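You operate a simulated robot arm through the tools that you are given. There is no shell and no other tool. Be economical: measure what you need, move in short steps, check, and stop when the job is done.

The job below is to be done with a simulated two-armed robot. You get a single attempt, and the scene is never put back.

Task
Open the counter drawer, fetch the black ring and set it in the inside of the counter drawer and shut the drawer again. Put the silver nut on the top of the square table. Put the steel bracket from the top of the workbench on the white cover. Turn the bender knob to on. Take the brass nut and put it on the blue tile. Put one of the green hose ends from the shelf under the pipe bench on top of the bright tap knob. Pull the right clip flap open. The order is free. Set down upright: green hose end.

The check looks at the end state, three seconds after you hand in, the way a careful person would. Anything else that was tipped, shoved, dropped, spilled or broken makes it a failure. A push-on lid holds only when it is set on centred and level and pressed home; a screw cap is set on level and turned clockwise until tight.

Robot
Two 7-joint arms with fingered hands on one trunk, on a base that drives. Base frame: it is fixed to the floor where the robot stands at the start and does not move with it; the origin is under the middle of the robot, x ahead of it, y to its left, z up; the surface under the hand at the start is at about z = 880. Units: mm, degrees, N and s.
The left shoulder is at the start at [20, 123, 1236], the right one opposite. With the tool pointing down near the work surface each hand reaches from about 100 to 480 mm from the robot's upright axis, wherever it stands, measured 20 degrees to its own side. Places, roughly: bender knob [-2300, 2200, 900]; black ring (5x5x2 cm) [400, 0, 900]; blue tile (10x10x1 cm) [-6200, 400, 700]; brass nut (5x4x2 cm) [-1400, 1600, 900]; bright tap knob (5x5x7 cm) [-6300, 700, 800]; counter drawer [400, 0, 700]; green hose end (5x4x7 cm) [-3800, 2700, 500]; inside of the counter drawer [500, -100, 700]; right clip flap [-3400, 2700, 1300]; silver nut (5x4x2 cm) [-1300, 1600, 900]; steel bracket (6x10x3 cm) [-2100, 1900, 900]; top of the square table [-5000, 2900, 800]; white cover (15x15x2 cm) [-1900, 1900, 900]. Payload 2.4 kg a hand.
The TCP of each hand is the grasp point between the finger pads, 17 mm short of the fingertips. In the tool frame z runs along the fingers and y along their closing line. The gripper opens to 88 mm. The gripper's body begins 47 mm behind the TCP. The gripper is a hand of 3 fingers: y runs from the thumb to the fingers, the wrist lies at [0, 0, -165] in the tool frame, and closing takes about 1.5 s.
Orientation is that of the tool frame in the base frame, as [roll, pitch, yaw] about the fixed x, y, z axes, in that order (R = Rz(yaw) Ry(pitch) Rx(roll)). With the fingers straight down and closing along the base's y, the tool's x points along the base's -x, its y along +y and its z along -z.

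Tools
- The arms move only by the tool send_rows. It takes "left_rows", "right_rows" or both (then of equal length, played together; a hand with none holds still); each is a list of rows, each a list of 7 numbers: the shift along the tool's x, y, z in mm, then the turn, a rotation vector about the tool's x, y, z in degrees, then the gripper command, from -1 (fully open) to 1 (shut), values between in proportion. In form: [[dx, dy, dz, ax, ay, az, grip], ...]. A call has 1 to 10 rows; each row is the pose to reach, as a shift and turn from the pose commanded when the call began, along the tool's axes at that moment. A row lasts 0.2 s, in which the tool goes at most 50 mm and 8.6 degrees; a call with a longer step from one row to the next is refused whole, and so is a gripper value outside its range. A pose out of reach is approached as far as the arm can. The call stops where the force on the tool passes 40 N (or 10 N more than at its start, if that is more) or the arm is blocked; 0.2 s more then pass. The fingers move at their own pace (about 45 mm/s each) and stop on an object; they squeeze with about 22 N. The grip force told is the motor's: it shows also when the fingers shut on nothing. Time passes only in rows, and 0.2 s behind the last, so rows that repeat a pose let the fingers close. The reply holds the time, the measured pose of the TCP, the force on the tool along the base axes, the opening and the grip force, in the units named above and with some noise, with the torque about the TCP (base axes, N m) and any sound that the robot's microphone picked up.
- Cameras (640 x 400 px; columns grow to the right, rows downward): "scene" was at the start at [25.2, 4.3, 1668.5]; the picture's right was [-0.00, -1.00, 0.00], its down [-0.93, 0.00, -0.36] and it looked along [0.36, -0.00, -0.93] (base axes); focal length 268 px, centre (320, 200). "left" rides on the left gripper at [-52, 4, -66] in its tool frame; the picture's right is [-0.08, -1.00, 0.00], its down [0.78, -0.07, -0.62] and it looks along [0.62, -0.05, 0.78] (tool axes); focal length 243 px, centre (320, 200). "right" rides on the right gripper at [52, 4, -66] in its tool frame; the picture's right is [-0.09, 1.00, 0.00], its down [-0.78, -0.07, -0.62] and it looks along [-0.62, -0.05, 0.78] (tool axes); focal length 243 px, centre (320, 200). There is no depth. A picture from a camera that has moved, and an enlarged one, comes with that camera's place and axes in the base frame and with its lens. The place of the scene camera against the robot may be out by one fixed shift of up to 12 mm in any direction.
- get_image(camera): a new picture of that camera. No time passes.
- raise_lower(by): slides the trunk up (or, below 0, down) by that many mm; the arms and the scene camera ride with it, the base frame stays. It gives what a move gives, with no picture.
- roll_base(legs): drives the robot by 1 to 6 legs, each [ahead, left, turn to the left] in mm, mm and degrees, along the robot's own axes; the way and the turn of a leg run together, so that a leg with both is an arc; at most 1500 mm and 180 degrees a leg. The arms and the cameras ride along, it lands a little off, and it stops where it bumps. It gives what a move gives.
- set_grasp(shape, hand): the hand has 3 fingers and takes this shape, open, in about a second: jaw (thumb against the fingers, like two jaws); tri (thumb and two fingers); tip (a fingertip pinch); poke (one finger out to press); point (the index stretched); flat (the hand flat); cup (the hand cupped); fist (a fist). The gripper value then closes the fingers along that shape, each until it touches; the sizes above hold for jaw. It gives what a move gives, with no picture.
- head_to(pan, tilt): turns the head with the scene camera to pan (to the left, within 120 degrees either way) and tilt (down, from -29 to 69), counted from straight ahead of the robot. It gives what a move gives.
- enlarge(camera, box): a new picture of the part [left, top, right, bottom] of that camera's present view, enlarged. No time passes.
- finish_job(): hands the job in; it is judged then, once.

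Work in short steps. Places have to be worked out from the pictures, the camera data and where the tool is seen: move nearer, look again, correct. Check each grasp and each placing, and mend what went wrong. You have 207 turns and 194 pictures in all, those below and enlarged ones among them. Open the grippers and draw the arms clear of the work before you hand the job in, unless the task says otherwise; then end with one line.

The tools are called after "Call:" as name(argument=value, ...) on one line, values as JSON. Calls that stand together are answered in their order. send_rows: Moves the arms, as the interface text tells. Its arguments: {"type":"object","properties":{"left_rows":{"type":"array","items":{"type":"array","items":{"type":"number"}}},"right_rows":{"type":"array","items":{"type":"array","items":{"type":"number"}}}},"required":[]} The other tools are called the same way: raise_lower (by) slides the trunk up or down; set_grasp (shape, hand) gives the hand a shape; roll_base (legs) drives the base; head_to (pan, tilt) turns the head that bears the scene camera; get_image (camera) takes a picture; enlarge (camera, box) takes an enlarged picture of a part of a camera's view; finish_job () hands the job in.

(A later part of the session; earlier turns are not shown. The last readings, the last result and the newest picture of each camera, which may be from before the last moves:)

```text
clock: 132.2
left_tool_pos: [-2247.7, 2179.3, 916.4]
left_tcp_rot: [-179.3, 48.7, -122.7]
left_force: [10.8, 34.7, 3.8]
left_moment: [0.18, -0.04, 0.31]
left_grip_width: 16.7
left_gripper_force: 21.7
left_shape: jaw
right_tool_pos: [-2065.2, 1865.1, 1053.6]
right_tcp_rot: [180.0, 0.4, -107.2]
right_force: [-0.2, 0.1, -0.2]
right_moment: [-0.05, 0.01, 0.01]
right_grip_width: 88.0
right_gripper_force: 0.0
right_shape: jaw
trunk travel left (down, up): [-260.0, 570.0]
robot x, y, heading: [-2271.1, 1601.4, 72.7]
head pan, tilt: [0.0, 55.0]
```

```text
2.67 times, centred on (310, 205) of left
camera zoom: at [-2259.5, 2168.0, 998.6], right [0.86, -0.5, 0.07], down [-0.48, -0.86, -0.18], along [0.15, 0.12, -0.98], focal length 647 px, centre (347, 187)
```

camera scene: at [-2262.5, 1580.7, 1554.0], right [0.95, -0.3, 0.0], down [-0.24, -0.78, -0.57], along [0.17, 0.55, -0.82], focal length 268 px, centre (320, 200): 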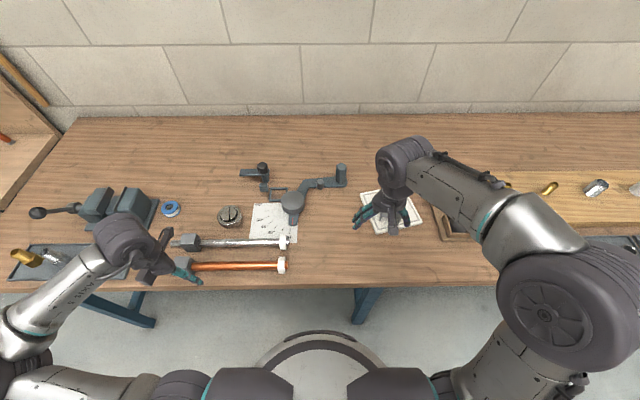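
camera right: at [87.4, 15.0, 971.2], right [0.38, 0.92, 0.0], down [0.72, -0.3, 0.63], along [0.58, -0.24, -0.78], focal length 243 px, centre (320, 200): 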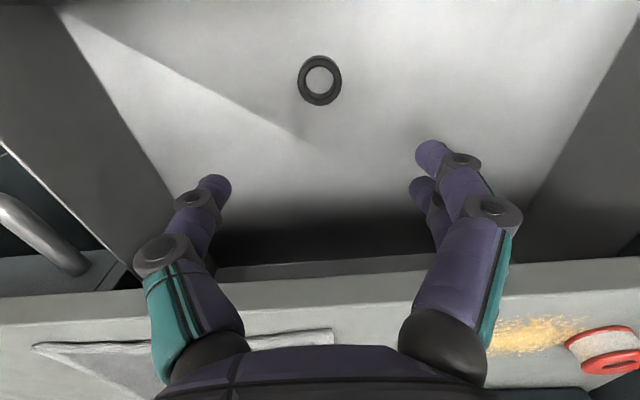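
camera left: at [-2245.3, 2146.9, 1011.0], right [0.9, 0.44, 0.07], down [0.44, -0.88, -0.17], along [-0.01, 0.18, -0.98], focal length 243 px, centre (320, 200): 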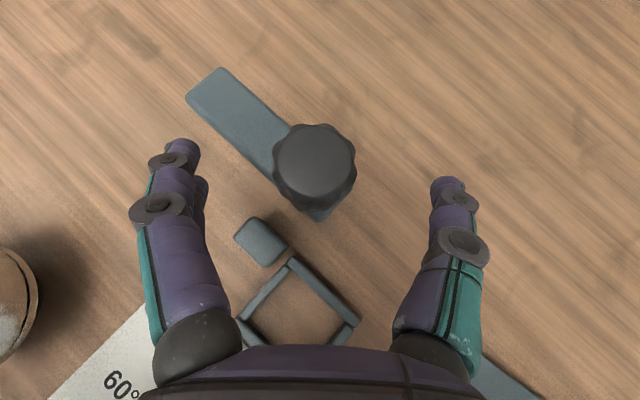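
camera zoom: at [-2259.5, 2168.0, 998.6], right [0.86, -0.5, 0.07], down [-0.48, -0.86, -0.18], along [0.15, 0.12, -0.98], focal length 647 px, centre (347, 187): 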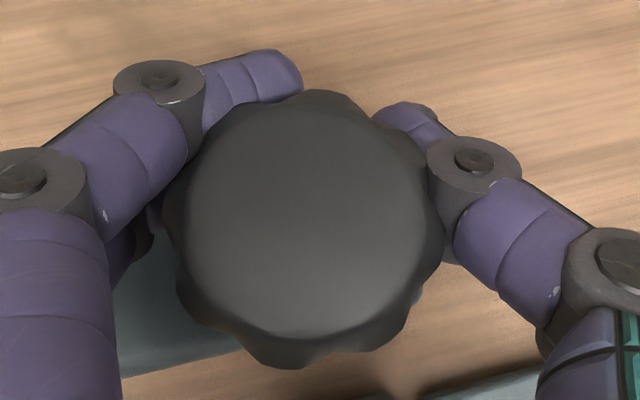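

No click yet. I test the torque turning back a bit versus forward, to tell free turning from a stop.

Call:
send_rows(left_rows=[[0, 0, 0, -5.96, 0, -5.33, 1], [0, 0, 0, -11.9, 0, -10.7, 1]])

Call:
enlarge(camera="left", box=[220, 130, 400, 280])

Call:
send_rows(left_rows=[[0, 0, 0, -5.96, 0, -5.33, 1], [0, 0, 0, -11.9, 0, -10.7, 1]])

Call:
enlarge(camera="left", box=[220, 130, 400, 280])

```text
clock: 132.9
left_tool_pos: [-2247.8, 2179.9, 917.9]
left_tcp_rot: [-179.6, 48.7, -107.5]
left_force: [9.7, 29.8, -3.2]
left_moment: [0.07, -0.03, -0.16]
left_grip_width: 15.3
left_gripper_force: 22.0
left_shape: jaw
right_tool_pos: [-2066.5, 1866.1, 1053.0]
right_tcp_rot: [180.0, 0.4, -107.4]
right_force: [0.6, 0.7, -0.4]
right_moment: [0.0, -0.01, 0.0]
right_grip_width: 87.7
right_gripper_force: 0.0
right_shape: jaw
trunk travel left (down, up): [-260.0, 570.0]
robot x, y, heading: [-2266.9, 1601.1, 72.6]
head pan, tilt: [0.0, 55.0]
stopped in row 2 (left hand): the force on the tool passed its limit at 48 N (the readings are from after the stop); the commanded pose is now the measured one
```

```text
2.67 times, centred on (310, 205) of left
camera zoom: at [-2257.1, 2166.7, 999.1], right [0.97, -0.25, 0.07], down [-0.23, -0.96, -0.18], along [0.11, 0.15, -0.98], focal length 647 px, centre (347, 187)
```

zoom: 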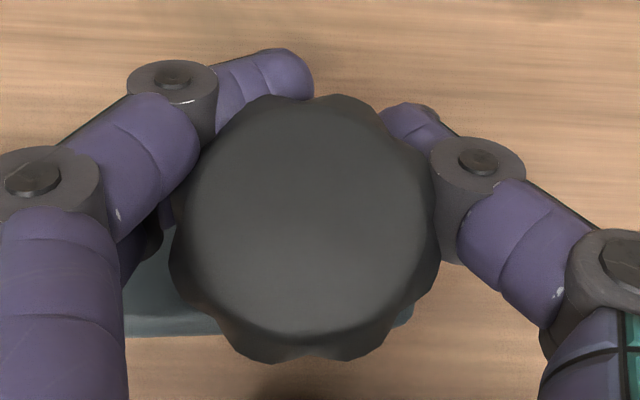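

```text
clock: 133.5
left_tool_pos: [-2250.7, 2182.2, 917.7]
left_tcp_rot: [-179.4, 48.8, -93.0]
left_force: [4.8, 28.0, -7.6]
left_moment: [0.11, 0.01, -0.1]
left_grip_width: 15.0
left_gripper_force: 21.9
left_shape: jaw
right_tool_pos: [-2066.7, 1866.9, 1053.0]
right_tcp_rot: [180.0, 0.5, -107.2]
right_force: [0.1, 0.8, 0.2]
right_moment: [-0.01, 0.01, 0.0]
right_grip_width: 88.1
right_gripper_force: 0.1
right_shape: jaw
trunk travel left (down, up): [-260.0, 570.0]
robot x, y, heading: [-2273.2, 1601.8, 72.6]
head pan, tilt: [0.0, 55.0]
stopped in row 2 (left hand): the force on the tool passed its limit at 42 N (the readings are from after the stop); the commanded pose is now the measured one
```

```text
2.67 times, centred on (310, 205) of left
camera zoom: at [-2256.0, 2166.3, 999.5], right [1.0, -0.01, 0.07], down [0.01, -0.98, -0.18], along [0.07, 0.18, -0.98], focal length 647 px, centre (347, 187)
```

zoom: 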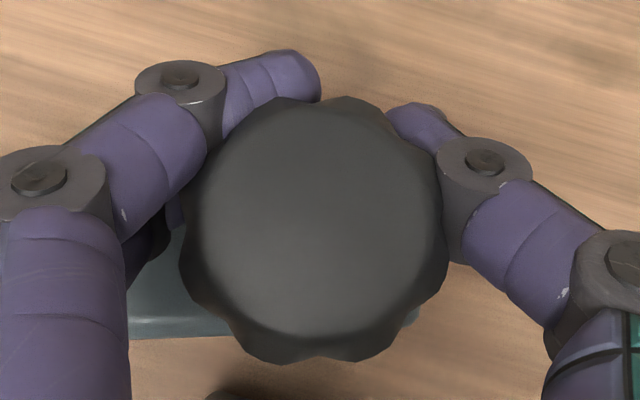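

The bar may now be turning along with the knob. Look at the whole view.

Call:
get_image(camera="left")

```text
112 pictures are left
camera left: at [-2256.0, 2166.3, 999.5], right [1.0, -0.01, 0.07], down [0.01, -0.98, -0.18], along [0.07, 0.18, -0.98], focal length 243 px, centre (320, 200)
```

left: 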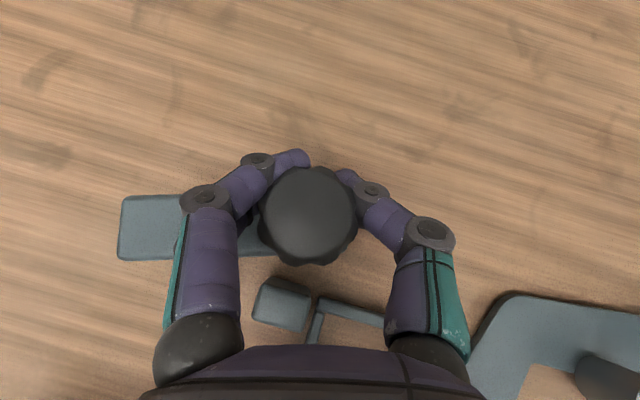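

The bar turns with the knob: clockwise was the stop (bar back at its start), so "on" is counter-clockwise. Continue counter-clockwise, easing off the side force.

Call:
send_rows(left_rows=[[-3, 0, 4, -5.6, 0, -5, 1], [-5, 0, 5, -11.3, 0, -9.9, 1], [-5, 0, 5, -16.9, 0, -14.8, 1], [-5, 0, 5, -22.5, 0, -19.8, 1], [-5, 0, 5, -28.2, 0, -24.7, 1]])

Call:
get_image(camera="left")

```text
clock: 134.6
left_tool_pos: [-2259.5, 2181.4, 920.6]
left_tcp_rot: [-178.9, 49.0, -60.2]
left_force: [1.5, 32.8, -8.9]
left_moment: [0.07, 0.01, 0.18]
left_grip_width: 14.7
left_gripper_force: 21.7
left_shape: jaw
left hand out of reach, approached as far as the arm can: row 4, 5
right_tool_pos: [-2067.2, 1868.0, 1052.3]
right_tcp_rot: [179.9, 0.5, -107.4]
right_force: [-0.3, 0.0, 0.3]
right_moment: [0.0, 0.02, 0.01]
right_grip_width: 87.9
right_gripper_force: 0.1
right_shape: jaw
trunk travel left (down, up): [-260.0, 570.0]
robot x, y, heading: [-2270.3, 1599.4, 72.8]
head pan, tilt: [0.0, 55.0]
stopped in row 5 (left hand): the force on the tool passed its limit at 45 N (the readings are from after the stop); the commanded pose is now the measured one
```

```text
111 pictures are left
camera left: at [-2255.8, 2164.7, 1000.7], right [0.84, 0.53, 0.08], down [0.54, -0.82, -0.18], along [-0.03, 0.19, -0.98], focal length 243 px, centre (320, 200)
```

left: 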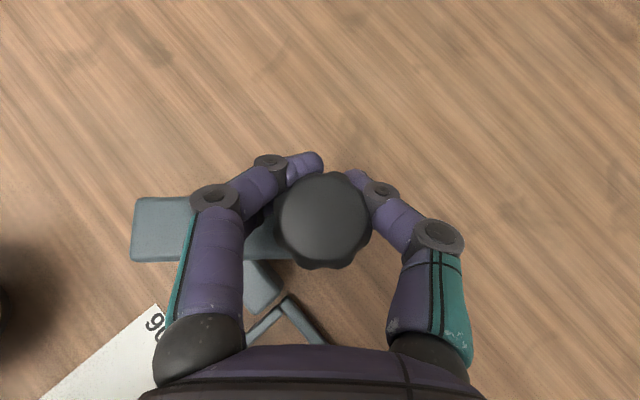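

The bar has followed about 47°. Release, swing the hand back clockwise off the knob, to regrip.

Call:
send_rows(left_rows=[[0, 0, 0, 0, 0, 0, -1], [0, 0, 0, 0, 0, 0, -1], [0, 0, 0, 0, 0, 0, -1], [0, 0, 0, 0, 0, 0, -1], [0, 0, -42, 0, 0, 0, -1], [0, 5, -42, 6, 0, 5.2, -1], [0, 10, -42, 12, 0, 10.4, -1], [0, 15, -42, 18, 0, 15.6, -1], [0, 20, -42, 24, 0, 20.8, -1], [0, 21, -42, 30, 0, 26, -1]])

Call:
get_image(camera="left")

```text
clock: 136.8
left_tool_pos: [-2262.1, 2138.9, 948.6]
left_tcp_rot: [-179.2, 49.6, -100.3]
left_force: [-0.2, -0.5, -0.1]
left_moment: [0.0, -0.01, 0.02]
left_grip_width: 87.9
left_gripper_force: 0.0
left_shape: jaw
right_tool_pos: [-2066.7, 1863.6, 1054.1]
right_tcp_rot: [-180.0, 0.7, -107.3]
right_force: [0.8, 0.1, 0.3]
right_moment: [0.04, -0.03, -0.02]
right_grip_width: 87.8
right_gripper_force: 0.1
right_shape: jaw
trunk travel left (down, up): [-260.0, 570.0]
robot x, y, heading: [-2266.5, 1600.6, 72.8]
head pan, tilt: [0.0, 55.0]
```

```text
110 pictures are left
camera left: at [-2268.9, 2122.8, 1029.6], right [0.99, -0.13, 0.07], down [-0.12, -0.97, -0.19], along [0.1, 0.18, -0.98], focal length 243 px, centre (320, 200)
```

left: 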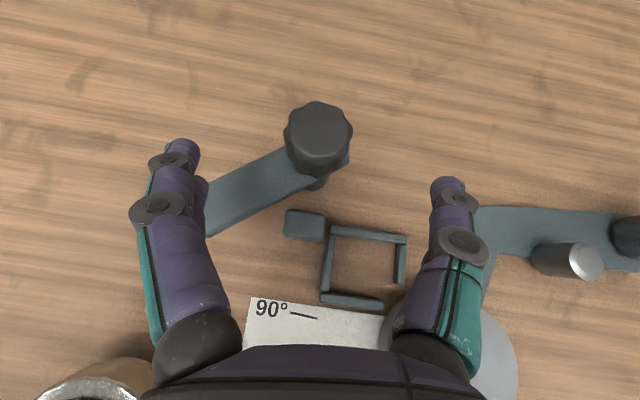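

Regrip and turn counter-clockwise another ~45°.

Call:
send_rows(left_rows=[[0, -3, 25, 0, 0, 0, -1], [0, -3, 45, 0, 0, 0, -1], [0, -3, 45, 0, 0, 0, 0], [0, -3, 45, 0, 0, 0, 1], [0, -3, 45, 0, 0, 0, 1], [0, -3, 45, 0, 0, 0, 1], [0, -3, 45, 0, 0, 0, 1], [0, -3, 45, 0, 0, 0, 1], [0, -3, 45, 0, 0, 0, 1]])

Call:
send_rows(left_rows=[[0, 0, 0, -6, 0, -5.1, 1], [0, 0, 0, -12, 0, -10.2, 1], [0, 0, 0, -18, 0, -15.3, 1], [0, 0, 0, -24, 0, -20.4, 1], [0, 0, 0, -30, 0, -25.5, 1]])

Call:
get_image(camera="left")

```text
clock: 138.8
left_tool_pos: [-2253.6, 2172.1, 918.1]
left_tcp_rot: [-179.2, 49.6, -100.1]
left_force: [1.7, 6.0, 1.0]
left_moment: [0.01, 0.02, -0.02]
left_grip_width: 24.7
left_gripper_force: 22.0
left_shape: jaw
right_tool_pos: [-2066.7, 1862.8, 1052.7]
right_tcp_rot: [180.0, 0.6, -107.3]
right_force: [-1.2, 0.0, -0.6]
right_moment: [0.01, 0.0, 0.0]
right_grip_width: 87.8
right_gripper_force: 0.1
right_shape: jaw
trunk travel left (down, up): [-260.0, 570.0]
robot x, y, heading: [-2269.5, 1597.2, 72.7]
head pan, tilt: [0.0, 55.0]
```

```text
clock: 140.0
left_tool_pos: [-2252.8, 2173.9, 918.2]
left_tcp_rot: [-179.4, 49.1, -60.9]
left_force: [4.3, 10.2, -4.3]
left_moment: [0.03, -0.09, -0.07]
left_grip_width: 22.5
left_gripper_force: 22.2
left_shape: jaw
right_tool_pos: [-2065.7, 1864.6, 1053.4]
right_tcp_rot: [179.9, 0.6, -107.3]
right_force: [0.4, -0.8, -0.3]
right_moment: [-0.01, -0.01, -0.01]
right_grip_width: 87.8
right_gripper_force: 0.1
right_shape: jaw
trunk travel left (down, up): [-260.0, 570.0]
robot x, y, heading: [-2271.5, 1602.6, 72.7]
head pan, tilt: [0.0, 55.0]
```

```text
109 pictures are left
camera left: at [-2248.3, 2156.3, 999.7], right [0.85, 0.53, 0.07], down [0.53, -0.83, -0.18], along [-0.04, 0.19, -0.98], focal length 243 px, centre (320, 200)
```

left: 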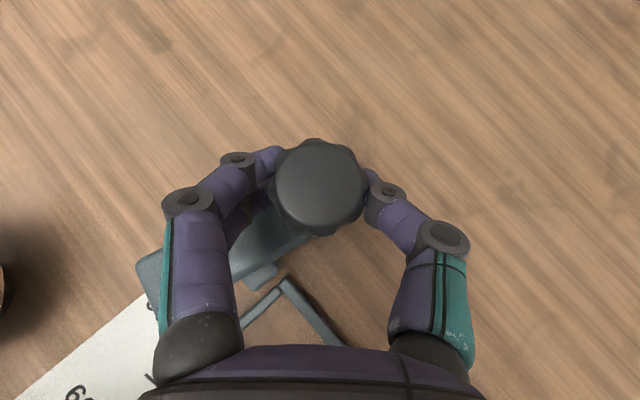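

Bar now ~75° from start. Once more: release, swing back and regrip, then turn further until it stops.

Call:
send_rows(left_rows=[[0, 0, 0, 0, 0, 0, -1], [0, 0, 0, 0, 0, 0, -1], [0, 0, 0, 0, 0, 0, -1], [0, 0, 0, 0, 0, 0, -1], [0, 0, -42, 0, 0, 0, -1], [0, 5, -42, 6, 0, 5.2, -1], [0, 10, -42, 12, 0, 10.4, -1], [0, 15, -42, 18, 0, 15.6, -1], [0, 20, -42, 24, 0, 20.8, -1], [0, 21, -42, 30, 0, 26, -1]])

Call:
get_image(camera="left")

```text
clock: 142.2
left_tool_pos: [-2256.0, 2131.8, 947.3]
left_tcp_rot: [-179.7, 49.5, -101.0]
left_force: [-0.9, -0.9, -0.5]
left_moment: [-0.01, 0.03, 0.0]
left_grip_width: 87.9
left_gripper_force: 0.0
left_shape: jaw
right_tool_pos: [-2066.7, 1863.1, 1053.8]
right_tcp_rot: [180.0, 0.7, -107.3]
right_force: [-0.7, -0.6, 0.7]
right_moment: [0.0, 0.0, -0.03]
right_grip_width: 88.2
right_gripper_force: 0.0
right_shape: jaw
trunk travel left (down, up): [-260.0, 570.0]
robot x, y, heading: [-2272.3, 1602.7, 72.8]
head pan, tilt: [0.0, 55.0]
```

```text
108 pictures are left
camera left: at [-2262.8, 2117.4, 1028.4], right [0.99, -0.14, 0.07], down [-0.12, -0.97, -0.19], along [0.09, 0.18, -0.98], focal length 243 px, centre (320, 200)
```

left: 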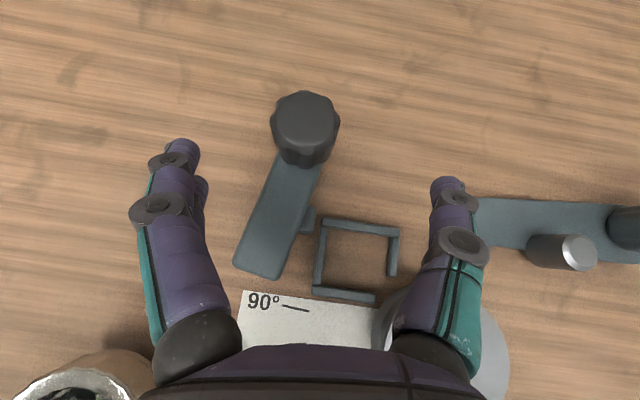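

Call:
send_rows(left_rows=[[-5, 4, 25, 0, 0, 0, -1], [-5, 4, 49, 0, 0, 0, -1], [-5, 4, 49, 0, 0, 0, 0], [-5, 4, 49, 0, 0, 0, 1], [-5, 4, 49, 0, 0, 0, 1], [-5, 4, 49, 0, 0, 0, 1], [-5, 4, 49, 0, 0, 0, 1], [-5, 4, 49, 0, 0, 0, 1], [-5, 4, 49, 0, 0, 0, 1]])

Call:
send_rows(left_rows=[[0, 0, 0, -6, 0, -5.1, 1], [0, 0, 0, -12, 0, -10.2, 1], [0, 0, 0, -18, 0, -15.3, 1], [0, 0, 0, -24, 0, -20.4, 1]])

Call:
get_image(camera="left")

```text
clock: 144.2
left_tool_pos: [-2251.4, 2174.4, 921.3]
left_tcp_rot: [-179.7, 49.5, -100.9]
left_force: [0.4, 5.7, 0.3]
left_moment: [0.02, 0.0, -0.01]
left_grip_width: 23.6
left_gripper_force: 22.3
left_shape: jaw
right_tool_pos: [-2066.7, 1863.6, 1052.6]
right_tcp_rot: [179.9, 0.7, -107.4]
right_force: [-0.3, 0.4, -0.3]
right_moment: [-0.01, 0.02, -0.03]
right_grip_width: 87.7
right_gripper_force: 0.1
right_shape: jaw
trunk travel left (down, up): [-260.0, 570.0]
robot x, y, heading: [-2272.3, 1599.0, 72.4]
head pan, tilt: [0.0, 55.0]
```

```text
clock: 145.2
left_tool_pos: [-2252.9, 2175.4, 919.2]
left_tcp_rot: [-179.9, 49.5, -69.4]
left_force: [3.1, 19.3, 5.0]
left_moment: [0.18, 0.07, -0.65]
left_grip_width: 21.2
left_gripper_force: 22.3
left_shape: jaw
right_tool_pos: [-2066.4, 1866.0, 1054.0]
right_tcp_rot: [179.9, 0.6, -107.3]
right_force: [0.2, 0.8, 0.9]
right_moment: [-0.03, -0.02, 0.05]
right_grip_width: 88.0
right_gripper_force: 0.1
right_shape: jaw
trunk travel left (down, up): [-260.0, 570.0]
robot x, y, heading: [-2269.1, 1605.3, 72.6]
head pan, tilt: [0.0, 55.0]
```

```text
107 pictures are left
camera left: at [-2249.9, 2158.3, 1000.4], right [0.91, 0.4, 0.07], down [0.41, -0.89, -0.19], along [-0.02, 0.2, -0.98], focal length 243 px, centre (320, 200)
```

left: 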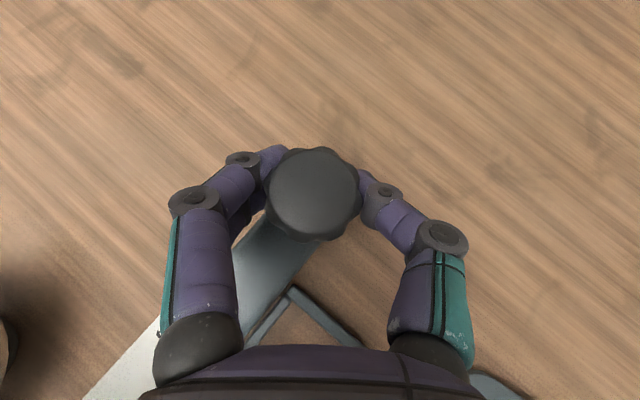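

Torque −0.65 N·m: a stop, bar 90° from its start. Release and check.

Call:
send_rows(left_rows=[[0, 0, 0, 0, 0, 0, 0.5], [0, 0, 0, 0, 0, 0, -1], [0, 0, 0, 0, 0, 0, -1], [0, 0, 0, 0, 0, 0, -1], [0, 0, -42, 0, 0, 0, -1], [-10, 5, -80, 6, 0, 5.2, -1], [-20, 10, -110, 12, 0, 10.4, -1], [-30, 15, -130, 18, 0, 15.6, -1]])

Call:
get_image(camera="left")

```text
clock: 147.0
left_tool_pos: [-2238.1, 2095.5, 1027.0]
left_tcp_rot: [179.9, 49.5, -93.6]
left_force: [0.2, 0.8, 0.1]
left_moment: [0.03, -0.03, 0.02]
left_grip_width: 87.9
left_gripper_force: 0.0
left_shape: jaw
right_tool_pos: [-2067.8, 1862.9, 1053.7]
right_tcp_rot: [-179.9, 0.7, -107.3]
right_force: [0.3, -0.3, -1.1]
right_moment: [0.01, 0.0, 0.01]
right_grip_width: 88.0
right_gripper_force: 0.1
right_shape: jaw
trunk travel left (down, up): [-260.0, 570.0]
robot x, y, heading: [-2273.0, 1602.0, 72.7]
head pan, tilt: [0.0, 55.0]
```

```text
106 pictures are left
camera left: at [-2242.8, 2078.0, 1108.3], right [1.0, -0.01, 0.06], down [0.01, -0.98, -0.19], along [0.06, 0.19, -0.98], focal length 243 px, centre (320, 200)
```

left: 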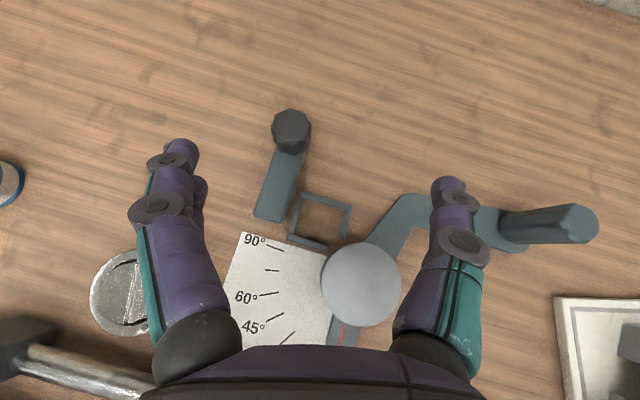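

Bender knob is on (bar swung 90°, over its block). Restore the left hand, raise the trunk, and drive right to the nuts.

Call:
raise_lower(by=190)

Call:
send_rows(left_rows=[[0, 0, -20, 0, 8.2, 0, -1], [0, 0, -50, 0, 16.5, 0, -1], [0, 0, -80, 0, 24.8, 0, -1], [0, 0, -100, 0, 33, 0, -1], [0, 0, -100, 0, 41.3, 0, -1], [0, 0, -100, 0, 49.5, 0, -1]])

Call:
roll_base(legs=[[-100, 0, 0], [0, -825, 0]])

Call:
get_image(camera="scene")

```text
clock: 149.1
left_tool_pos: [-2238.5, 2095.4, 1217.0]
left_tcp_rot: [180.0, 49.4, -93.3]
left_force: [0.6, 0.0, -0.2]
left_moment: [-0.03, 0.01, 0.01]
left_grip_width: 88.1
left_gripper_force: 0.0
left_shape: jaw
right_tool_pos: [-2066.7, 1862.2, 1245.0]
right_tcp_rot: [179.9, 0.7, -107.3]
right_force: [0.0, 0.4, 0.4]
right_moment: [0.0, 0.02, -0.02]
right_grip_width: 88.0
right_gripper_force: 0.0
right_shape: jaw
trunk travel left (down, up): [-450.0, 380.0]
robot x, y, heading: [-2269.6, 1599.6, 72.7]
head pan, tilt: [0.0, 55.0]
```

```text
clock: 150.5
left_tool_pos: [-2242.0, 2019.0, 1281.7]
left_tcp_rot: [180.0, -0.1, -93.6]
left_force: [-0.5, 0.9, 0.4]
left_moment: [0.01, 0.0, 0.01]
left_grip_width: 87.8
left_gripper_force: 0.0
left_shape: jaw
right_tool_pos: [-2066.1, 1863.8, 1242.8]
right_tcp_rot: [179.9, 0.6, -107.3]
right_force: [0.5, 0.5, -0.3]
right_moment: [-0.01, 0.02, -0.01]
right_grip_width: 87.8
right_gripper_force: 0.1
right_shape: jaw
trunk travel left (down, up): [-450.0, 380.0]
robot x, y, heading: [-2269.9, 1600.1, 72.8]
head pan, tilt: [0.0, 55.0]
```

```text
clock: 155.6
left_tool_pos: [-1497.3, 1689.9, 1281.8]
left_tcp_rot: [180.0, -0.1, -92.4]
left_force: [0.2, 0.4, 0.6]
left_moment: [-0.01, 0.0, 0.01]
left_grip_width: 87.9
left_gripper_force: 0.2
left_shape: jaw
right_tool_pos: [-1319.2, 1536.0, 1244.5]
right_tcp_rot: [179.9, 0.7, -106.4]
right_force: [-0.1, -0.2, -1.1]
right_moment: [0.01, 0.01, 0.01]
right_grip_width: 87.7
right_gripper_force: 0.0
right_shape: jaw
trunk travel left (down, up): [-450.0, 380.0]
robot x, y, heading: [-1523.1, 1273.8, 73.0]
head pan, tilt: [0.0, 55.0]
```

```text
105 pictures are left
camera scene: at [-1515.6, 1325.5, 1684.0], right [0.96, -0.28, 0.0], down [-0.23, -0.79, -0.57], along [0.16, 0.55, -0.82], focal length 268 px, centre (320, 200)
```

scene: 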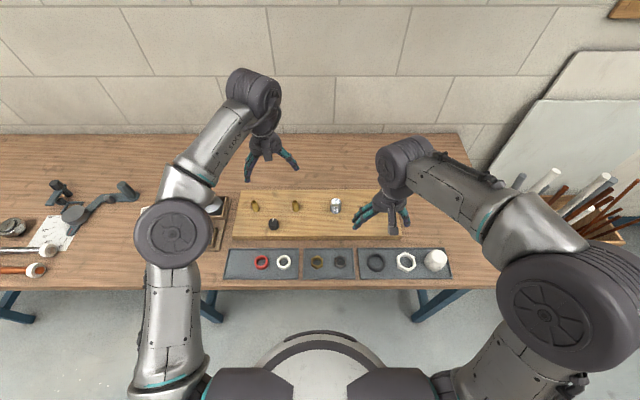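

Call:
enlarge(camera="scene", box=[220, 180, 480, 300])

```text
2.46 times, centred on (350, 240) of scene
camera zoom: at [-1515.6, 1325.5, 1684.0], right [0.96, -0.28, 0.0], down [-0.23, -0.79, -0.57], along [0.16, 0.55, -0.82], focal length 661 px, centre (246, 102)
```

zoom: 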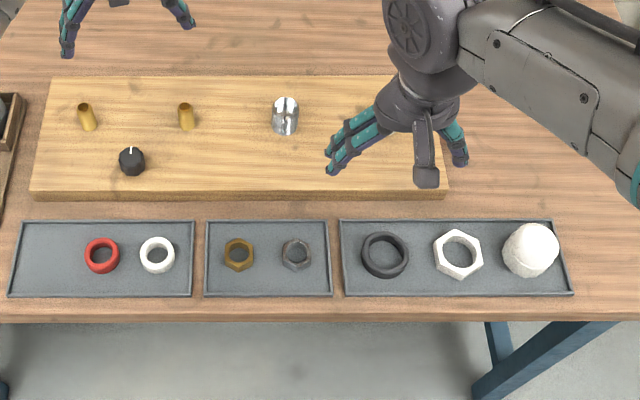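

Brass nut ≈(−1432,1648), silver ≈(−1360,1625). Bring the left hand over the brass nut.

Call:
send_rows(left_rows=[[5, -9, 40, 0, 0, 2, -1], [10, -17, 80, 0, 0, 4, -1], [15, -26, 120, 0, 0, 6, -1], [20, -34, 160, 0, 0, 8, -1], [25, -43, 200, 0, 0, 10, -1], [30, -51, 240, 0, 0, 12, -1], [35, -60, 280, 0, 0, 14, -1], [39, -67, 310, 0, 0, 14.6, -1]])

Call:
get_image(camera="left")

```text
clock: 157.4
left_tool_pos: [-1432.1, 1647.6, 970.8]
left_tcp_rot: [180.0, -0.1, -107.1]
left_force: [-0.1, 0.9, 0.2]
left_moment: [-0.04, -0.01, 0.04]
left_grip_width: 87.9
left_gripper_force: 0.0
left_shape: jaw
right_tool_pos: [-1318.9, 1537.2, 1243.8]
right_tcp_rot: [179.9, 0.7, -106.4]
right_force: [-0.7, 1.4, -0.2]
right_moment: [0.01, 0.01, 0.0]
right_grip_width: 87.7
right_gripper_force: 0.0
right_shape: jaw
trunk travel left (down, up): [-450.0, 380.0]
robot x, y, heading: [-1519.3, 1270.0, 73.5]
head pan, tilt: [0.0, 55.0]
```

```text
103 pictures are left
camera left: at [-1418.7, 1698.0, 1035.1], right [0.98, -0.21, 0.0], down [-0.17, -0.77, 0.62], along [-0.13, -0.61, -0.78], focal length 243 px, centre (320, 200)
```

left: 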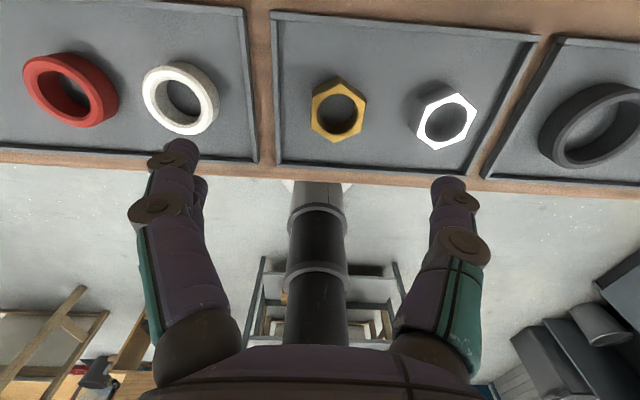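

Corrected brass centre ≈(−1417,1640), flats sideways. Open to ~60 mm to clear the silver nut, shift and descend partway.

Call:
send_rows(left_rows=[[3, -16, 20, 0, 0, 0, -0.4], [3, -16, 50, 0, 0, 0, -0.4], [3, -16, 65, 0, 0, 0, -0.4], [3, -16, 65, 0, 0, 0, -0.4]])

Call:
get_image(camera="left")

```text
clock: 158.4
left_tool_pos: [-1417.1, 1640.1, 906.2]
left_tcp_rot: [-180.0, 0.0, -107.1]
left_force: [-0.8, -0.4, -1.1]
left_moment: [0.01, 0.01, 0.0]
left_grip_width: 62.0
left_gripper_force: 0.2
left_shape: jaw
right_tool_pos: [-1318.7, 1536.5, 1244.3]
right_tcp_rot: [179.9, 0.7, -106.4]
right_force: [0.0, 0.1, 0.5]
right_moment: [0.02, -0.02, -0.01]
right_grip_width: 87.7
right_gripper_force: 0.0
right_shape: jaw
trunk travel left (down, up): [-450.0, 380.0]
robot x, y, heading: [-1518.2, 1273.7, 73.4]
head pan, tilt: [0.0, 55.0]
```

```text
102 pictures are left
camera left: at [-1404.7, 1690.6, 970.5], right [0.98, -0.21, 0.0], down [-0.17, -0.77, 0.62], along [-0.13, -0.61, -0.78], focal length 243 px, centre (320, 200)
```

left: 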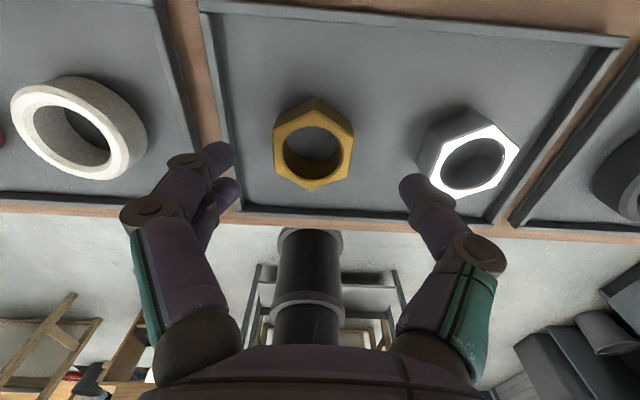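

Centred. Narrow slightly, descend and close.

Call:
send_rows(left_rows=[[0, 2, 15, 0, 0, 0, -0.3], [0, 2, 28, 0, 0, 0, -0.3], [0, 2, 34, 0, 0, 0, -0.3], [0, 2, 38, 0, 0, 0, -0.3], [0, 2, 38, 0, 0, 0, 1], [0, 2, 38, 0, 0, 0, 1], [0, 2, 38, 0, 0, 0, 1], [0, 2, 38, 0, 0, 0, 1], [0, 2, 38, 0, 0, 0, 1]])

Call:
get_image(camera="left")

```text
clock: 160.4
left_tool_pos: [-1420.9, 1641.1, 870.2]
left_tcp_rot: [179.9, 0.0, -107.1]
left_force: [-3.3, 2.5, 14.0]
left_moment: [0.17, 0.5, -0.08]
left_grip_width: 33.3
left_gripper_force: 21.9
left_shape: jaw
right_tool_pos: [-1319.7, 1536.6, 1244.0]
right_tcp_rot: [-179.9, 0.8, -106.4]
right_force: [-0.4, -0.8, -0.8]
right_moment: [-0.01, 0.0, 0.04]
right_grip_width: 87.9
right_gripper_force: 0.1
right_shape: jaw
trunk travel left (down, up): [-450.0, 380.0]
robot x, y, heading: [-1521.5, 1273.5, 73.6]
head pan, tilt: [0.0, 55.0]
```

```text
101 pictures are left
camera left: at [-1407.8, 1691.2, 934.3], right [0.98, -0.21, 0.0], down [-0.17, -0.77, 0.62], along [-0.13, -0.61, -0.78], focal length 243 px, centre (320, 200)
```

left: 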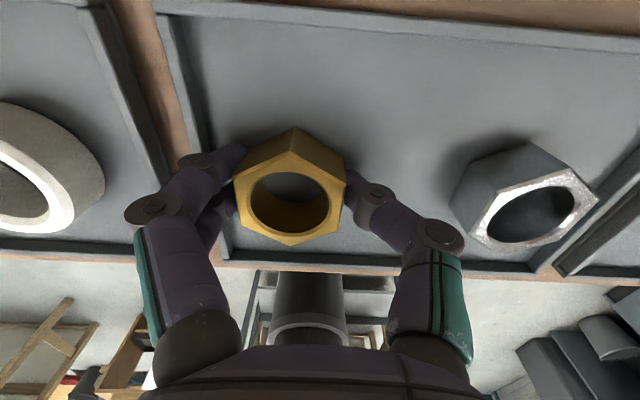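

Brass nut gripped. Lift it and draw the left hand aside, while the right hand comes over the silver nut.

Call:
send_rows(left_rows=[[0, 0, -25, 0, 0, 0, 1], [0, 0, -65, 0, 0, 0, 1], [0, 0, -105, 0, 0, 0, 1], [0, 0, -150, 0, 0, 0, 1], [20, 30, -180, 0, 0, 0, 1], [40, 70, -200, 0, 0, 0, 1], [60, 110, -220, 0, 0, 0, 1], [60, 140, -230, 0, 0, 0, 1]])

Call:
send_rows(right_rows=[[-9, 6, 40, 0, 0, 0, -1], [-18, 12, 80, 0, 0, 0, -1], [-27, 18, 120, 0, 0, 0, -1], [-36, 24, 160, 0, 0, 0, -1], [-45, 30, 200, 0, 0, 0, -1], [-54, 37, 240, 0, 0, 0, -1], [-69, 44, 275, 0, 0, 0, -0.4]])

Call:
get_image(camera="right")

Call:
get_image(camera="left")

```text
clock: 162.2
left_tool_pos: [-1571.8, 1626.0, 1099.5]
left_tcp_rot: [-179.9, -0.1, -107.2]
left_force: [-0.7, -0.1, -1.1]
left_moment: [-0.02, -0.02, 0.0]
left_grip_width: 32.0
left_gripper_force: 22.1
left_shape: jaw
right_tool_pos: [-1319.2, 1536.8, 1243.6]
right_tcp_rot: [-180.0, 0.7, -106.4]
right_force: [0.0, -0.3, 0.6]
right_moment: [-0.01, -0.04, 0.02]
right_grip_width: 87.9
right_gripper_force: 0.0
right_shape: jaw
trunk travel left (down, up): [-450.0, 380.0]
robot x, y, heading: [-1517.7, 1267.6, 73.6]
head pan, tilt: [0.0, 55.0]
```

```text
clock: 163.8
left_tool_pos: [-1569.3, 1626.7, 1098.9]
left_tcp_rot: [179.9, -0.1, -107.2]
left_force: [-0.1, 0.8, -1.1]
left_moment: [0.01, -0.01, -0.04]
left_grip_width: 32.0
left_gripper_force: 22.4
left_shape: jaw
right_tool_pos: [-1339.3, 1619.0, 969.4]
right_tcp_rot: [179.9, 0.7, -106.4]
right_force: [-0.1, -0.4, 0.8]
right_moment: [0.0, -0.01, 0.03]
right_grip_width: 62.1
right_gripper_force: 0.1
right_shape: jaw
trunk travel left (down, up): [-450.0, 380.0]
robot x, y, heading: [-1521.6, 1270.7, 73.6]
head pan, tilt: [0.0, 55.0]
```

```text
100 pictures are left
camera right: at [-1358.3, 1569.4, 1033.8], right [-0.93, 0.36, 0.0], down [0.28, 0.72, 0.63], along [0.23, 0.59, -0.78], focal length 243 px, centre (320, 200)
```

right: 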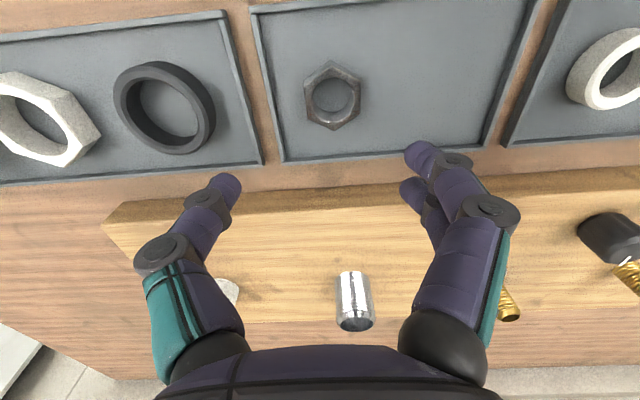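

```text
99 pictures are left
camera left: at [-1558.8, 1677.0, 1163.2], right [0.98, -0.21, 0.0], down [-0.17, -0.76, 0.62], along [-0.13, -0.61, -0.78], focal length 243 px, centre (320, 200)
```

left: 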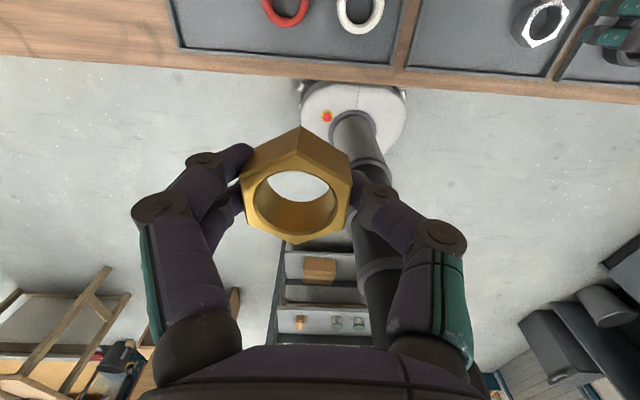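

Brass nut is held. Silver is at ≈(−1348,1618); shift 8 mm left, descend and grip.

Call:
send_rows(right_rows=[[4, 8, 35, 0, 0, 0, -0.3], [4, 8, 65, 0, 0, 0, -0.3], [4, 8, 85, 0, 0, 0, -0.3], [4, 8, 95, 0, 0, 0, -0.3], [4, 8, 99, 0, 0, 0, -0.3]])

Call:
get_image(camera="right")

```text
clock: 165.0
left_tool_pos: [-1570.7, 1626.6, 1098.9]
left_tcp_rot: [180.0, -0.1, -107.1]
left_force: [0.7, 0.6, 0.4]
left_moment: [-0.04, -0.02, 0.01]
left_grip_width: 32.2
left_gripper_force: 22.0
left_shape: jaw
right_tool_pos: [-1348.7, 1617.1, 871.4]
right_tcp_rot: [-180.0, 0.6, -106.4]
right_force: [-0.8, 1.5, 0.4]
right_moment: [0.01, 0.0, -0.02]
right_grip_width: 57.5
right_gripper_force: 0.2
right_shape: jaw
trunk travel left (down, up): [-450.0, 380.0]
robot x, y, heading: [-1519.1, 1271.2, 73.6]
head pan, tilt: [0.0, 55.0]
```

```text
98 pictures are left
camera right: at [-1367.4, 1567.9, 935.7], right [-0.93, 0.36, 0.0], down [0.28, 0.72, 0.63], along [0.23, 0.59, -0.78], focal length 243 px, centre (320, 200)
```

right: 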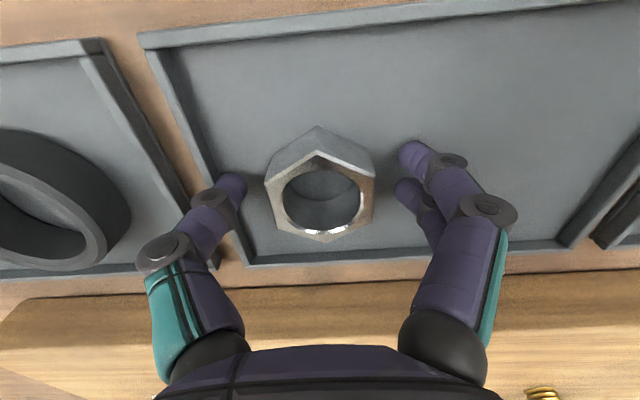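

Centred. Close and lift.

Call:
send_rows(right_rows=[[0, 0, 1, 0, 0, 0, 1], [0, 0, 1, 0, 0, 0, 1], [0, 0, 1, 0, 0, 0, 1], [0, 0, 1, 0, 0, 0, 1], [0, 0, 1, 0, 0, 0, 1], [0, 0, -30, 0, 0, 0, 1], [0, 0, -75, 0, 0, 0, 1], [0, 0, -120, 0, 0, 0, 1], [0, 0, -165, 0, 0, 0, 1], [30, 0, -200, 0, 0, 0, 1]])

Call:
get_image(camera="right")

Call:
head_to(pan=90, tilt=25)

Call:
get_image(camera="scene")

```text
clock: 167.2
left_tool_pos: [-1570.1, 1625.9, 1099.9]
left_tcp_rot: [180.0, 0.1, -107.0]
left_force: [-0.9, 0.6, -0.4]
left_moment: [0.02, -0.01, -0.01]
left_grip_width: 32.0
left_gripper_force: 21.9
left_shape: jaw
right_tool_pos: [-1358.5, 1585.8, 1071.2]
right_tcp_rot: [179.9, 0.8, -106.4]
right_force: [0.1, 0.1, -0.4]
right_moment: [0.01, 0.02, 0.03]
right_grip_width: 30.9
right_gripper_force: 22.0
right_shape: jaw
trunk travel left (down, up): [-450.0, 380.0]
robot x, y, heading: [-1520.1, 1273.2, 73.4]
head pan, tilt: [0.0, 55.0]
```

```text
97 pictures are left
camera right: at [-1378.7, 1535.9, 1136.4], right [-0.93, 0.36, 0.0], down [0.28, 0.72, 0.63], along [0.23, 0.59, -0.78], focal length 243 px, centre (320, 200)
```

right: 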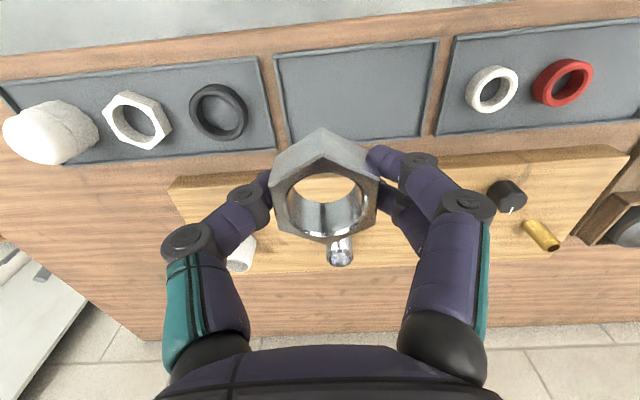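

```text
clock: 168.8
left_tool_pos: [-1570.4, 1625.8, 1098.8]
left_tcp_rot: [-180.0, -0.1, -107.1]
left_force: [-0.8, 0.1, -0.3]
left_moment: [0.01, -0.03, 0.06]
left_grip_width: 32.1
left_gripper_force: 22.3
left_shape: jaw
right_tool_pos: [-1359.7, 1586.6, 1070.4]
right_tcp_rot: [179.9, 0.7, -106.4]
right_force: [1.3, 0.0, -1.0]
right_moment: [-0.01, 0.01, -0.01]
right_grip_width: 30.9
right_gripper_force: 22.1
right_shape: jaw
trunk travel left (down, up): [-450.0, 380.0]
robot x, y, heading: [-1521.0, 1269.6, 73.7]
head pan, tilt: [90.0, 25.0]
```

```text
96 pictures are left
camera scene: at [-1625.1, 1282.8, 1728.0], right [0.28, 0.96, 0.0], down [0.41, -0.12, -0.91], along [-0.87, 0.26, -0.42], focal length 268 px, centre (320, 200)
```

scene: 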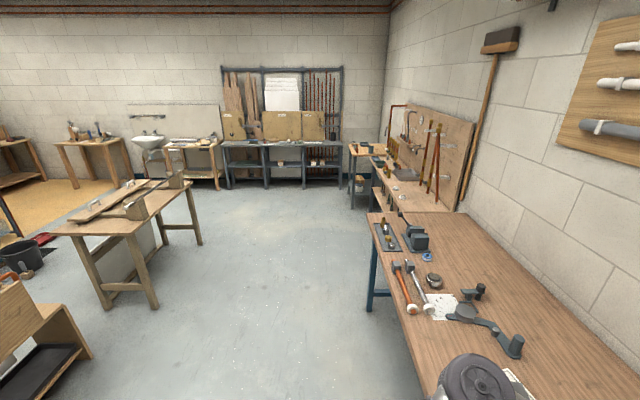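

Both nuts held. The way along the bench is clear; back off 250 and drive left 3 m toward the square table, then look.

Call:
roll_base(legs=[[-250, 0, 0], [0, 1500, 0], [0, 1500, 0]])

Call:
head_to(pan=45, tilt=35)

Call:
get_image(camera="scene")

Call:
head_to(pan=-35, tilt=30)

Call:
get_image(camera="scene")

```text
clock: 184.6
left_tool_pos: [-4468.1, 2286.9, 1099.1]
left_tcp_rot: [-180.0, -0.1, -109.5]
left_force: [-0.5, 0.6, -0.3]
left_moment: [0.0, -0.01, 0.0]
left_grip_width: 31.8
left_gripper_force: 22.3
left_shape: jaw
right_tool_pos: [-4257.2, 2239.3, 1071.2]
right_tcp_rot: [179.9, 0.7, -108.7]
right_force: [0.3, -0.1, -0.6]
right_moment: [-0.01, -0.02, 0.04]
right_grip_width: 30.8
right_gripper_force: 22.2
right_shape: jaw
trunk travel left (down, up): [-450.0, 380.0]
robot x, y, heading: [-4428.8, 1930.6, 71.4]
head pan, tilt: [90.0, 25.0]
```

```text
clock: 185.7
left_tool_pos: [-4467.5, 2287.3, 1098.9]
left_tcp_rot: [180.0, -0.1, -109.4]
left_force: [0.3, -0.5, -1.3]
left_moment: [-0.03, -0.01, 0.03]
left_grip_width: 32.1
left_gripper_force: 22.6
left_shape: jaw
right_tool_pos: [-4256.9, 2238.6, 1071.3]
right_tcp_rot: [180.0, 0.7, -108.7]
right_force: [-1.0, -0.1, -0.9]
right_moment: [0.01, -0.01, 0.0]
right_grip_width: 31.0
right_gripper_force: 22.1
right_shape: jaw
trunk travel left (down, up): [-450.0, 380.0]
robot x, y, heading: [-4432.2, 1930.0, 71.3]
head pan, tilt: [45.0, 35.0]
```

```text
95 pictures are left
camera scene: at [-4487.7, 1994.5, 1712.2], right [0.9, 0.44, 0.0], down [0.25, -0.51, -0.82], along [-0.36, 0.73, -0.57], focal length 268 px, centre (320, 200)
```

scene: 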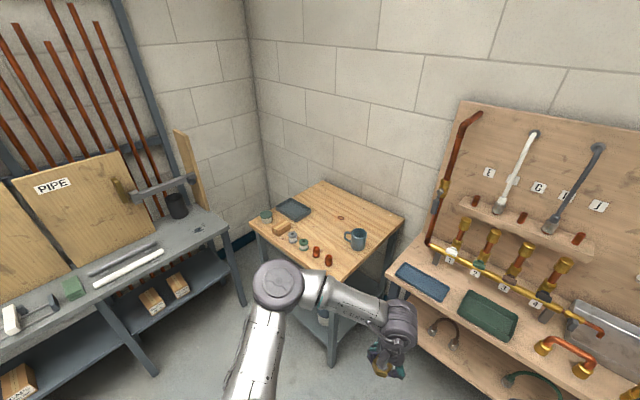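

```text
clock: 187.3
left_tool_pos: [-4469.0, 2287.8, 1099.4]
left_tcp_rot: [179.9, -0.1, -109.4]
left_force: [0.4, 0.2, -0.9]
left_moment: [0.0, -0.01, -0.02]
left_grip_width: 32.0
left_gripper_force: 21.9
left_shape: jaw
right_tool_pos: [-4257.4, 2239.2, 1071.3]
right_tcp_rot: [179.9, 0.7, -108.6]
right_force: [0.6, 1.5, -0.2]
right_moment: [0.0, -0.02, 0.01]
right_grip_width: 30.8
right_gripper_force: 21.6
right_shape: jaw
trunk travel left (down, up): [-450.0, 380.0]
robot x, y, heading: [-4431.1, 1928.8, 71.2]
head pan, tilt: [-35.0, 30.0]
```

```text
94 pictures are left
camera scene: at [-4375.8, 1969.0, 1720.0], right [0.59, -0.81, 0.0], down [-0.4, -0.3, -0.87], along [0.7, 0.51, -0.5], focal length 268 px, centre (320, 200)
```

scene: 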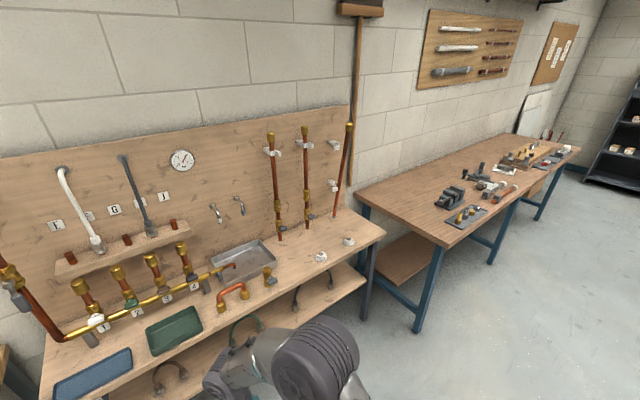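

Square table centre ≈(−4940,3025); items in a row near the front, free area in the middle. Drive in front of it.

Call:
roll_base(legs=[[0, 760, 1.5], [330, 0, 0]])

Call:
head_to(pan=0, tilt=55)

Call:
get_image(camera="scene")

```text
clock: 193.2
left_tool_pos: [-5099.3, 2843.6, 1098.6]
left_tcp_rot: [-180.0, -0.1, -108.5]
left_force: [-0.1, 0.2, -0.9]
left_moment: [0.0, 0.02, 0.02]
left_grip_width: 32.2
left_gripper_force: 22.0
left_shape: jaw
right_tool_pos: [-4889.0, 2800.2, 1070.9]
right_tcp_rot: [179.8, 0.7, -107.8]
right_force: [0.0, 0.4, -0.8]
right_moment: [-0.01, 0.03, -0.02]
right_grip_width: 31.0
right_gripper_force: 22.0
right_shape: jaw
trunk travel left (down, up): [-450.0, 380.0]
robot x, y, heading: [-5055.2, 2484.5, 72.1]
head pan, tilt: [-35.0, 30.0]
```

```text
clock: 194.2
left_tool_pos: [-5098.3, 2842.5, 1098.9]
left_tcp_rot: [179.9, -0.1, -108.5]
left_force: [-0.2, 1.2, 0.4]
left_moment: [-0.03, 0.02, -0.04]
left_grip_width: 32.0
left_gripper_force: 21.8
left_shape: jaw
right_tool_pos: [-4888.2, 2799.3, 1071.2]
right_tcp_rot: [179.9, 0.8, -107.8]
right_force: [-0.3, 0.0, -1.1]
right_moment: [0.0, -0.01, -0.02]
right_grip_width: 30.8
right_gripper_force: 22.1
right_shape: jaw
trunk travel left (down, up): [-450.0, 380.0]
robot x, y, heading: [-5057.6, 2488.3, 72.0]
head pan, tilt: [0.0, 55.0]
```

```text
93 pictures are left
camera scene: at [-5051.8, 2541.1, 1684.0], right [0.95, -0.31, 0.0], down [-0.25, -0.78, -0.57], along [0.18, 0.55, -0.82], focal length 268 px, centre (320, 200)
```

scene: 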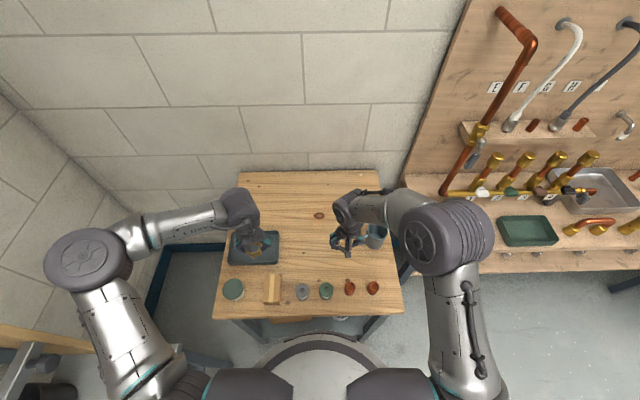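

Free spot ≈(−4942,2894) on the table. Move the right hand there and lower the trunk.

Call:
send_rows(right_rows=[[-25, 27, 0, 0, 0, 0, 1], [-50, 54, 0, 0, 0, 0, 1], [-74, 80, 0, 0, 0, 0, 1], [-74, 80, 20, 0, 0, 0, 1]])

Call:
raise_lower(by=-150)

Call:
get_image(camera="right")

Call:
get_image(camera="scene")

```text
clock: 195.2
left_tool_pos: [-5099.0, 2842.3, 1099.5]
left_tcp_rot: [179.9, -0.1, -108.4]
left_force: [0.6, 0.2, -0.8]
left_moment: [0.0, 0.02, 0.02]
left_grip_width: 32.1
left_gripper_force: 22.2
left_shape: jaw
right_tool_pos: [-4942.5, 2894.2, 1050.9]
right_tcp_rot: [179.9, 0.6, -107.8]
right_force: [-0.5, -1.2, -0.5]
right_moment: [-0.04, -0.01, -0.03]
right_grip_width: 30.8
right_gripper_force: 21.6
right_shape: jaw
trunk travel left (down, up): [-450.0, 380.0]
robot x, y, heading: [-5057.5, 2487.9, 72.1]
head pan, tilt: [0.0, 55.0]
```

```text
clock: 197.0
left_tool_pos: [-5098.0, 2844.1, 949.0]
left_tcp_rot: [-180.0, -0.1, -108.6]
left_force: [-0.1, -0.8, 0.3]
left_moment: [0.02, -0.04, 0.0]
left_grip_width: 32.5
left_gripper_force: 22.0
left_shape: jaw
right_tool_pos: [-4943.3, 2893.2, 902.6]
right_tcp_rot: [179.9, 0.8, -107.9]
right_force: [-0.5, 0.4, -0.6]
right_moment: [0.01, 0.01, 0.04]
right_grip_width: 30.6
right_gripper_force: 21.8
right_shape: jaw
trunk travel left (down, up): [-300.0, 530.0]
robot x, y, heading: [-5059.9, 2484.9, 72.3]
head pan, tilt: [0.0, 55.0]
```

```text
92 pictures are left
camera right: at [-4963.4, 2843.9, 967.1], right [-0.92, 0.39, 0.0], down [0.3, 0.72, 0.63], along [0.24, 0.58, -0.78], focal length 243 px, centre (320, 200)
```

right: 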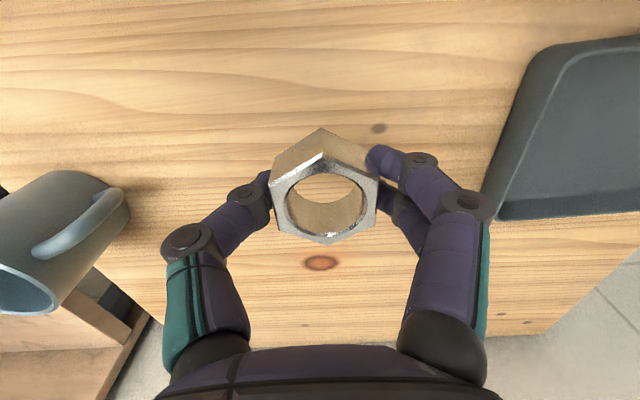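

```text
91 pictures are left
camera scene: at [-5051.9, 2541.1, 1534.0], right [0.95, -0.31, 0.0], down [-0.25, -0.78, -0.57], along [0.18, 0.55, -0.82], focal length 268 px, centre (320, 200)
```

scene: 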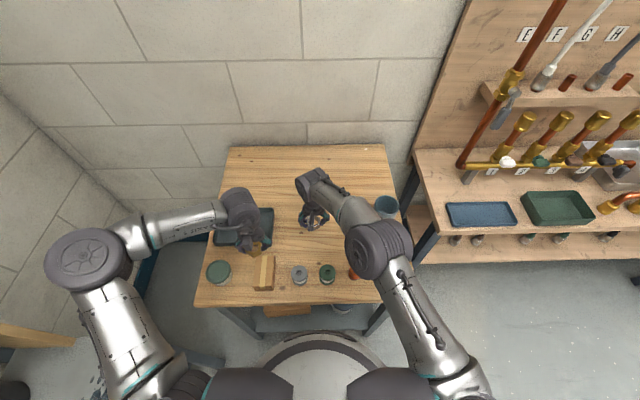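

Area below is clear. Lower until the nut touches.

Call:
send_rows(right_rows=[[0, 0, 35, 0, 0, 0, 1], [0, 0, 60, 0, 0, 0, 1], [0, 0, 75, 0, 0, 0, 1], [0, 0, 83, 0, 0, 0, 1], [0, 0, 90, 0, 0, 0, 1], [0, 0, 97, 0, 0, 0, 1], [0, 0, 104, 0, 0, 0, 1], [0, 0, 111, 0, 0, 0, 1], [0, 0, 118, 0, 0, 0, 1], [0, 0, 125, 0, 0, 0, 1]])

```text
clock: 198.2
left_tool_pos: [-5099.0, 2842.6, 949.5]
left_tcp_rot: [179.9, 0.0, -108.5]
left_force: [-0.2, -0.4, -0.5]
left_moment: [0.0, -0.02, -0.02]
left_grip_width: 32.3
left_gripper_force: 21.3
left_shape: jaw
right_tool_pos: [-4942.7, 2897.6, 817.2]
right_tcp_rot: [179.7, 1.7, -107.7]
right_force: [-1.0, -5.2, 22.1]
right_moment: [-0.17, 0.01, 0.02]
right_grip_width: 32.5
right_gripper_force: 22.0
right_shape: jaw
trunk travel left (down, up): [-300.0, 530.0]
robot x, y, heading: [-5058.3, 2486.3, 72.1]
head pan, tilt: [0.0, 55.0]
stopped in row 6 (right hand): the force on the tool passed its limit at 47 N (the readings are from after the stop); the commanded pose is now the measured one
```

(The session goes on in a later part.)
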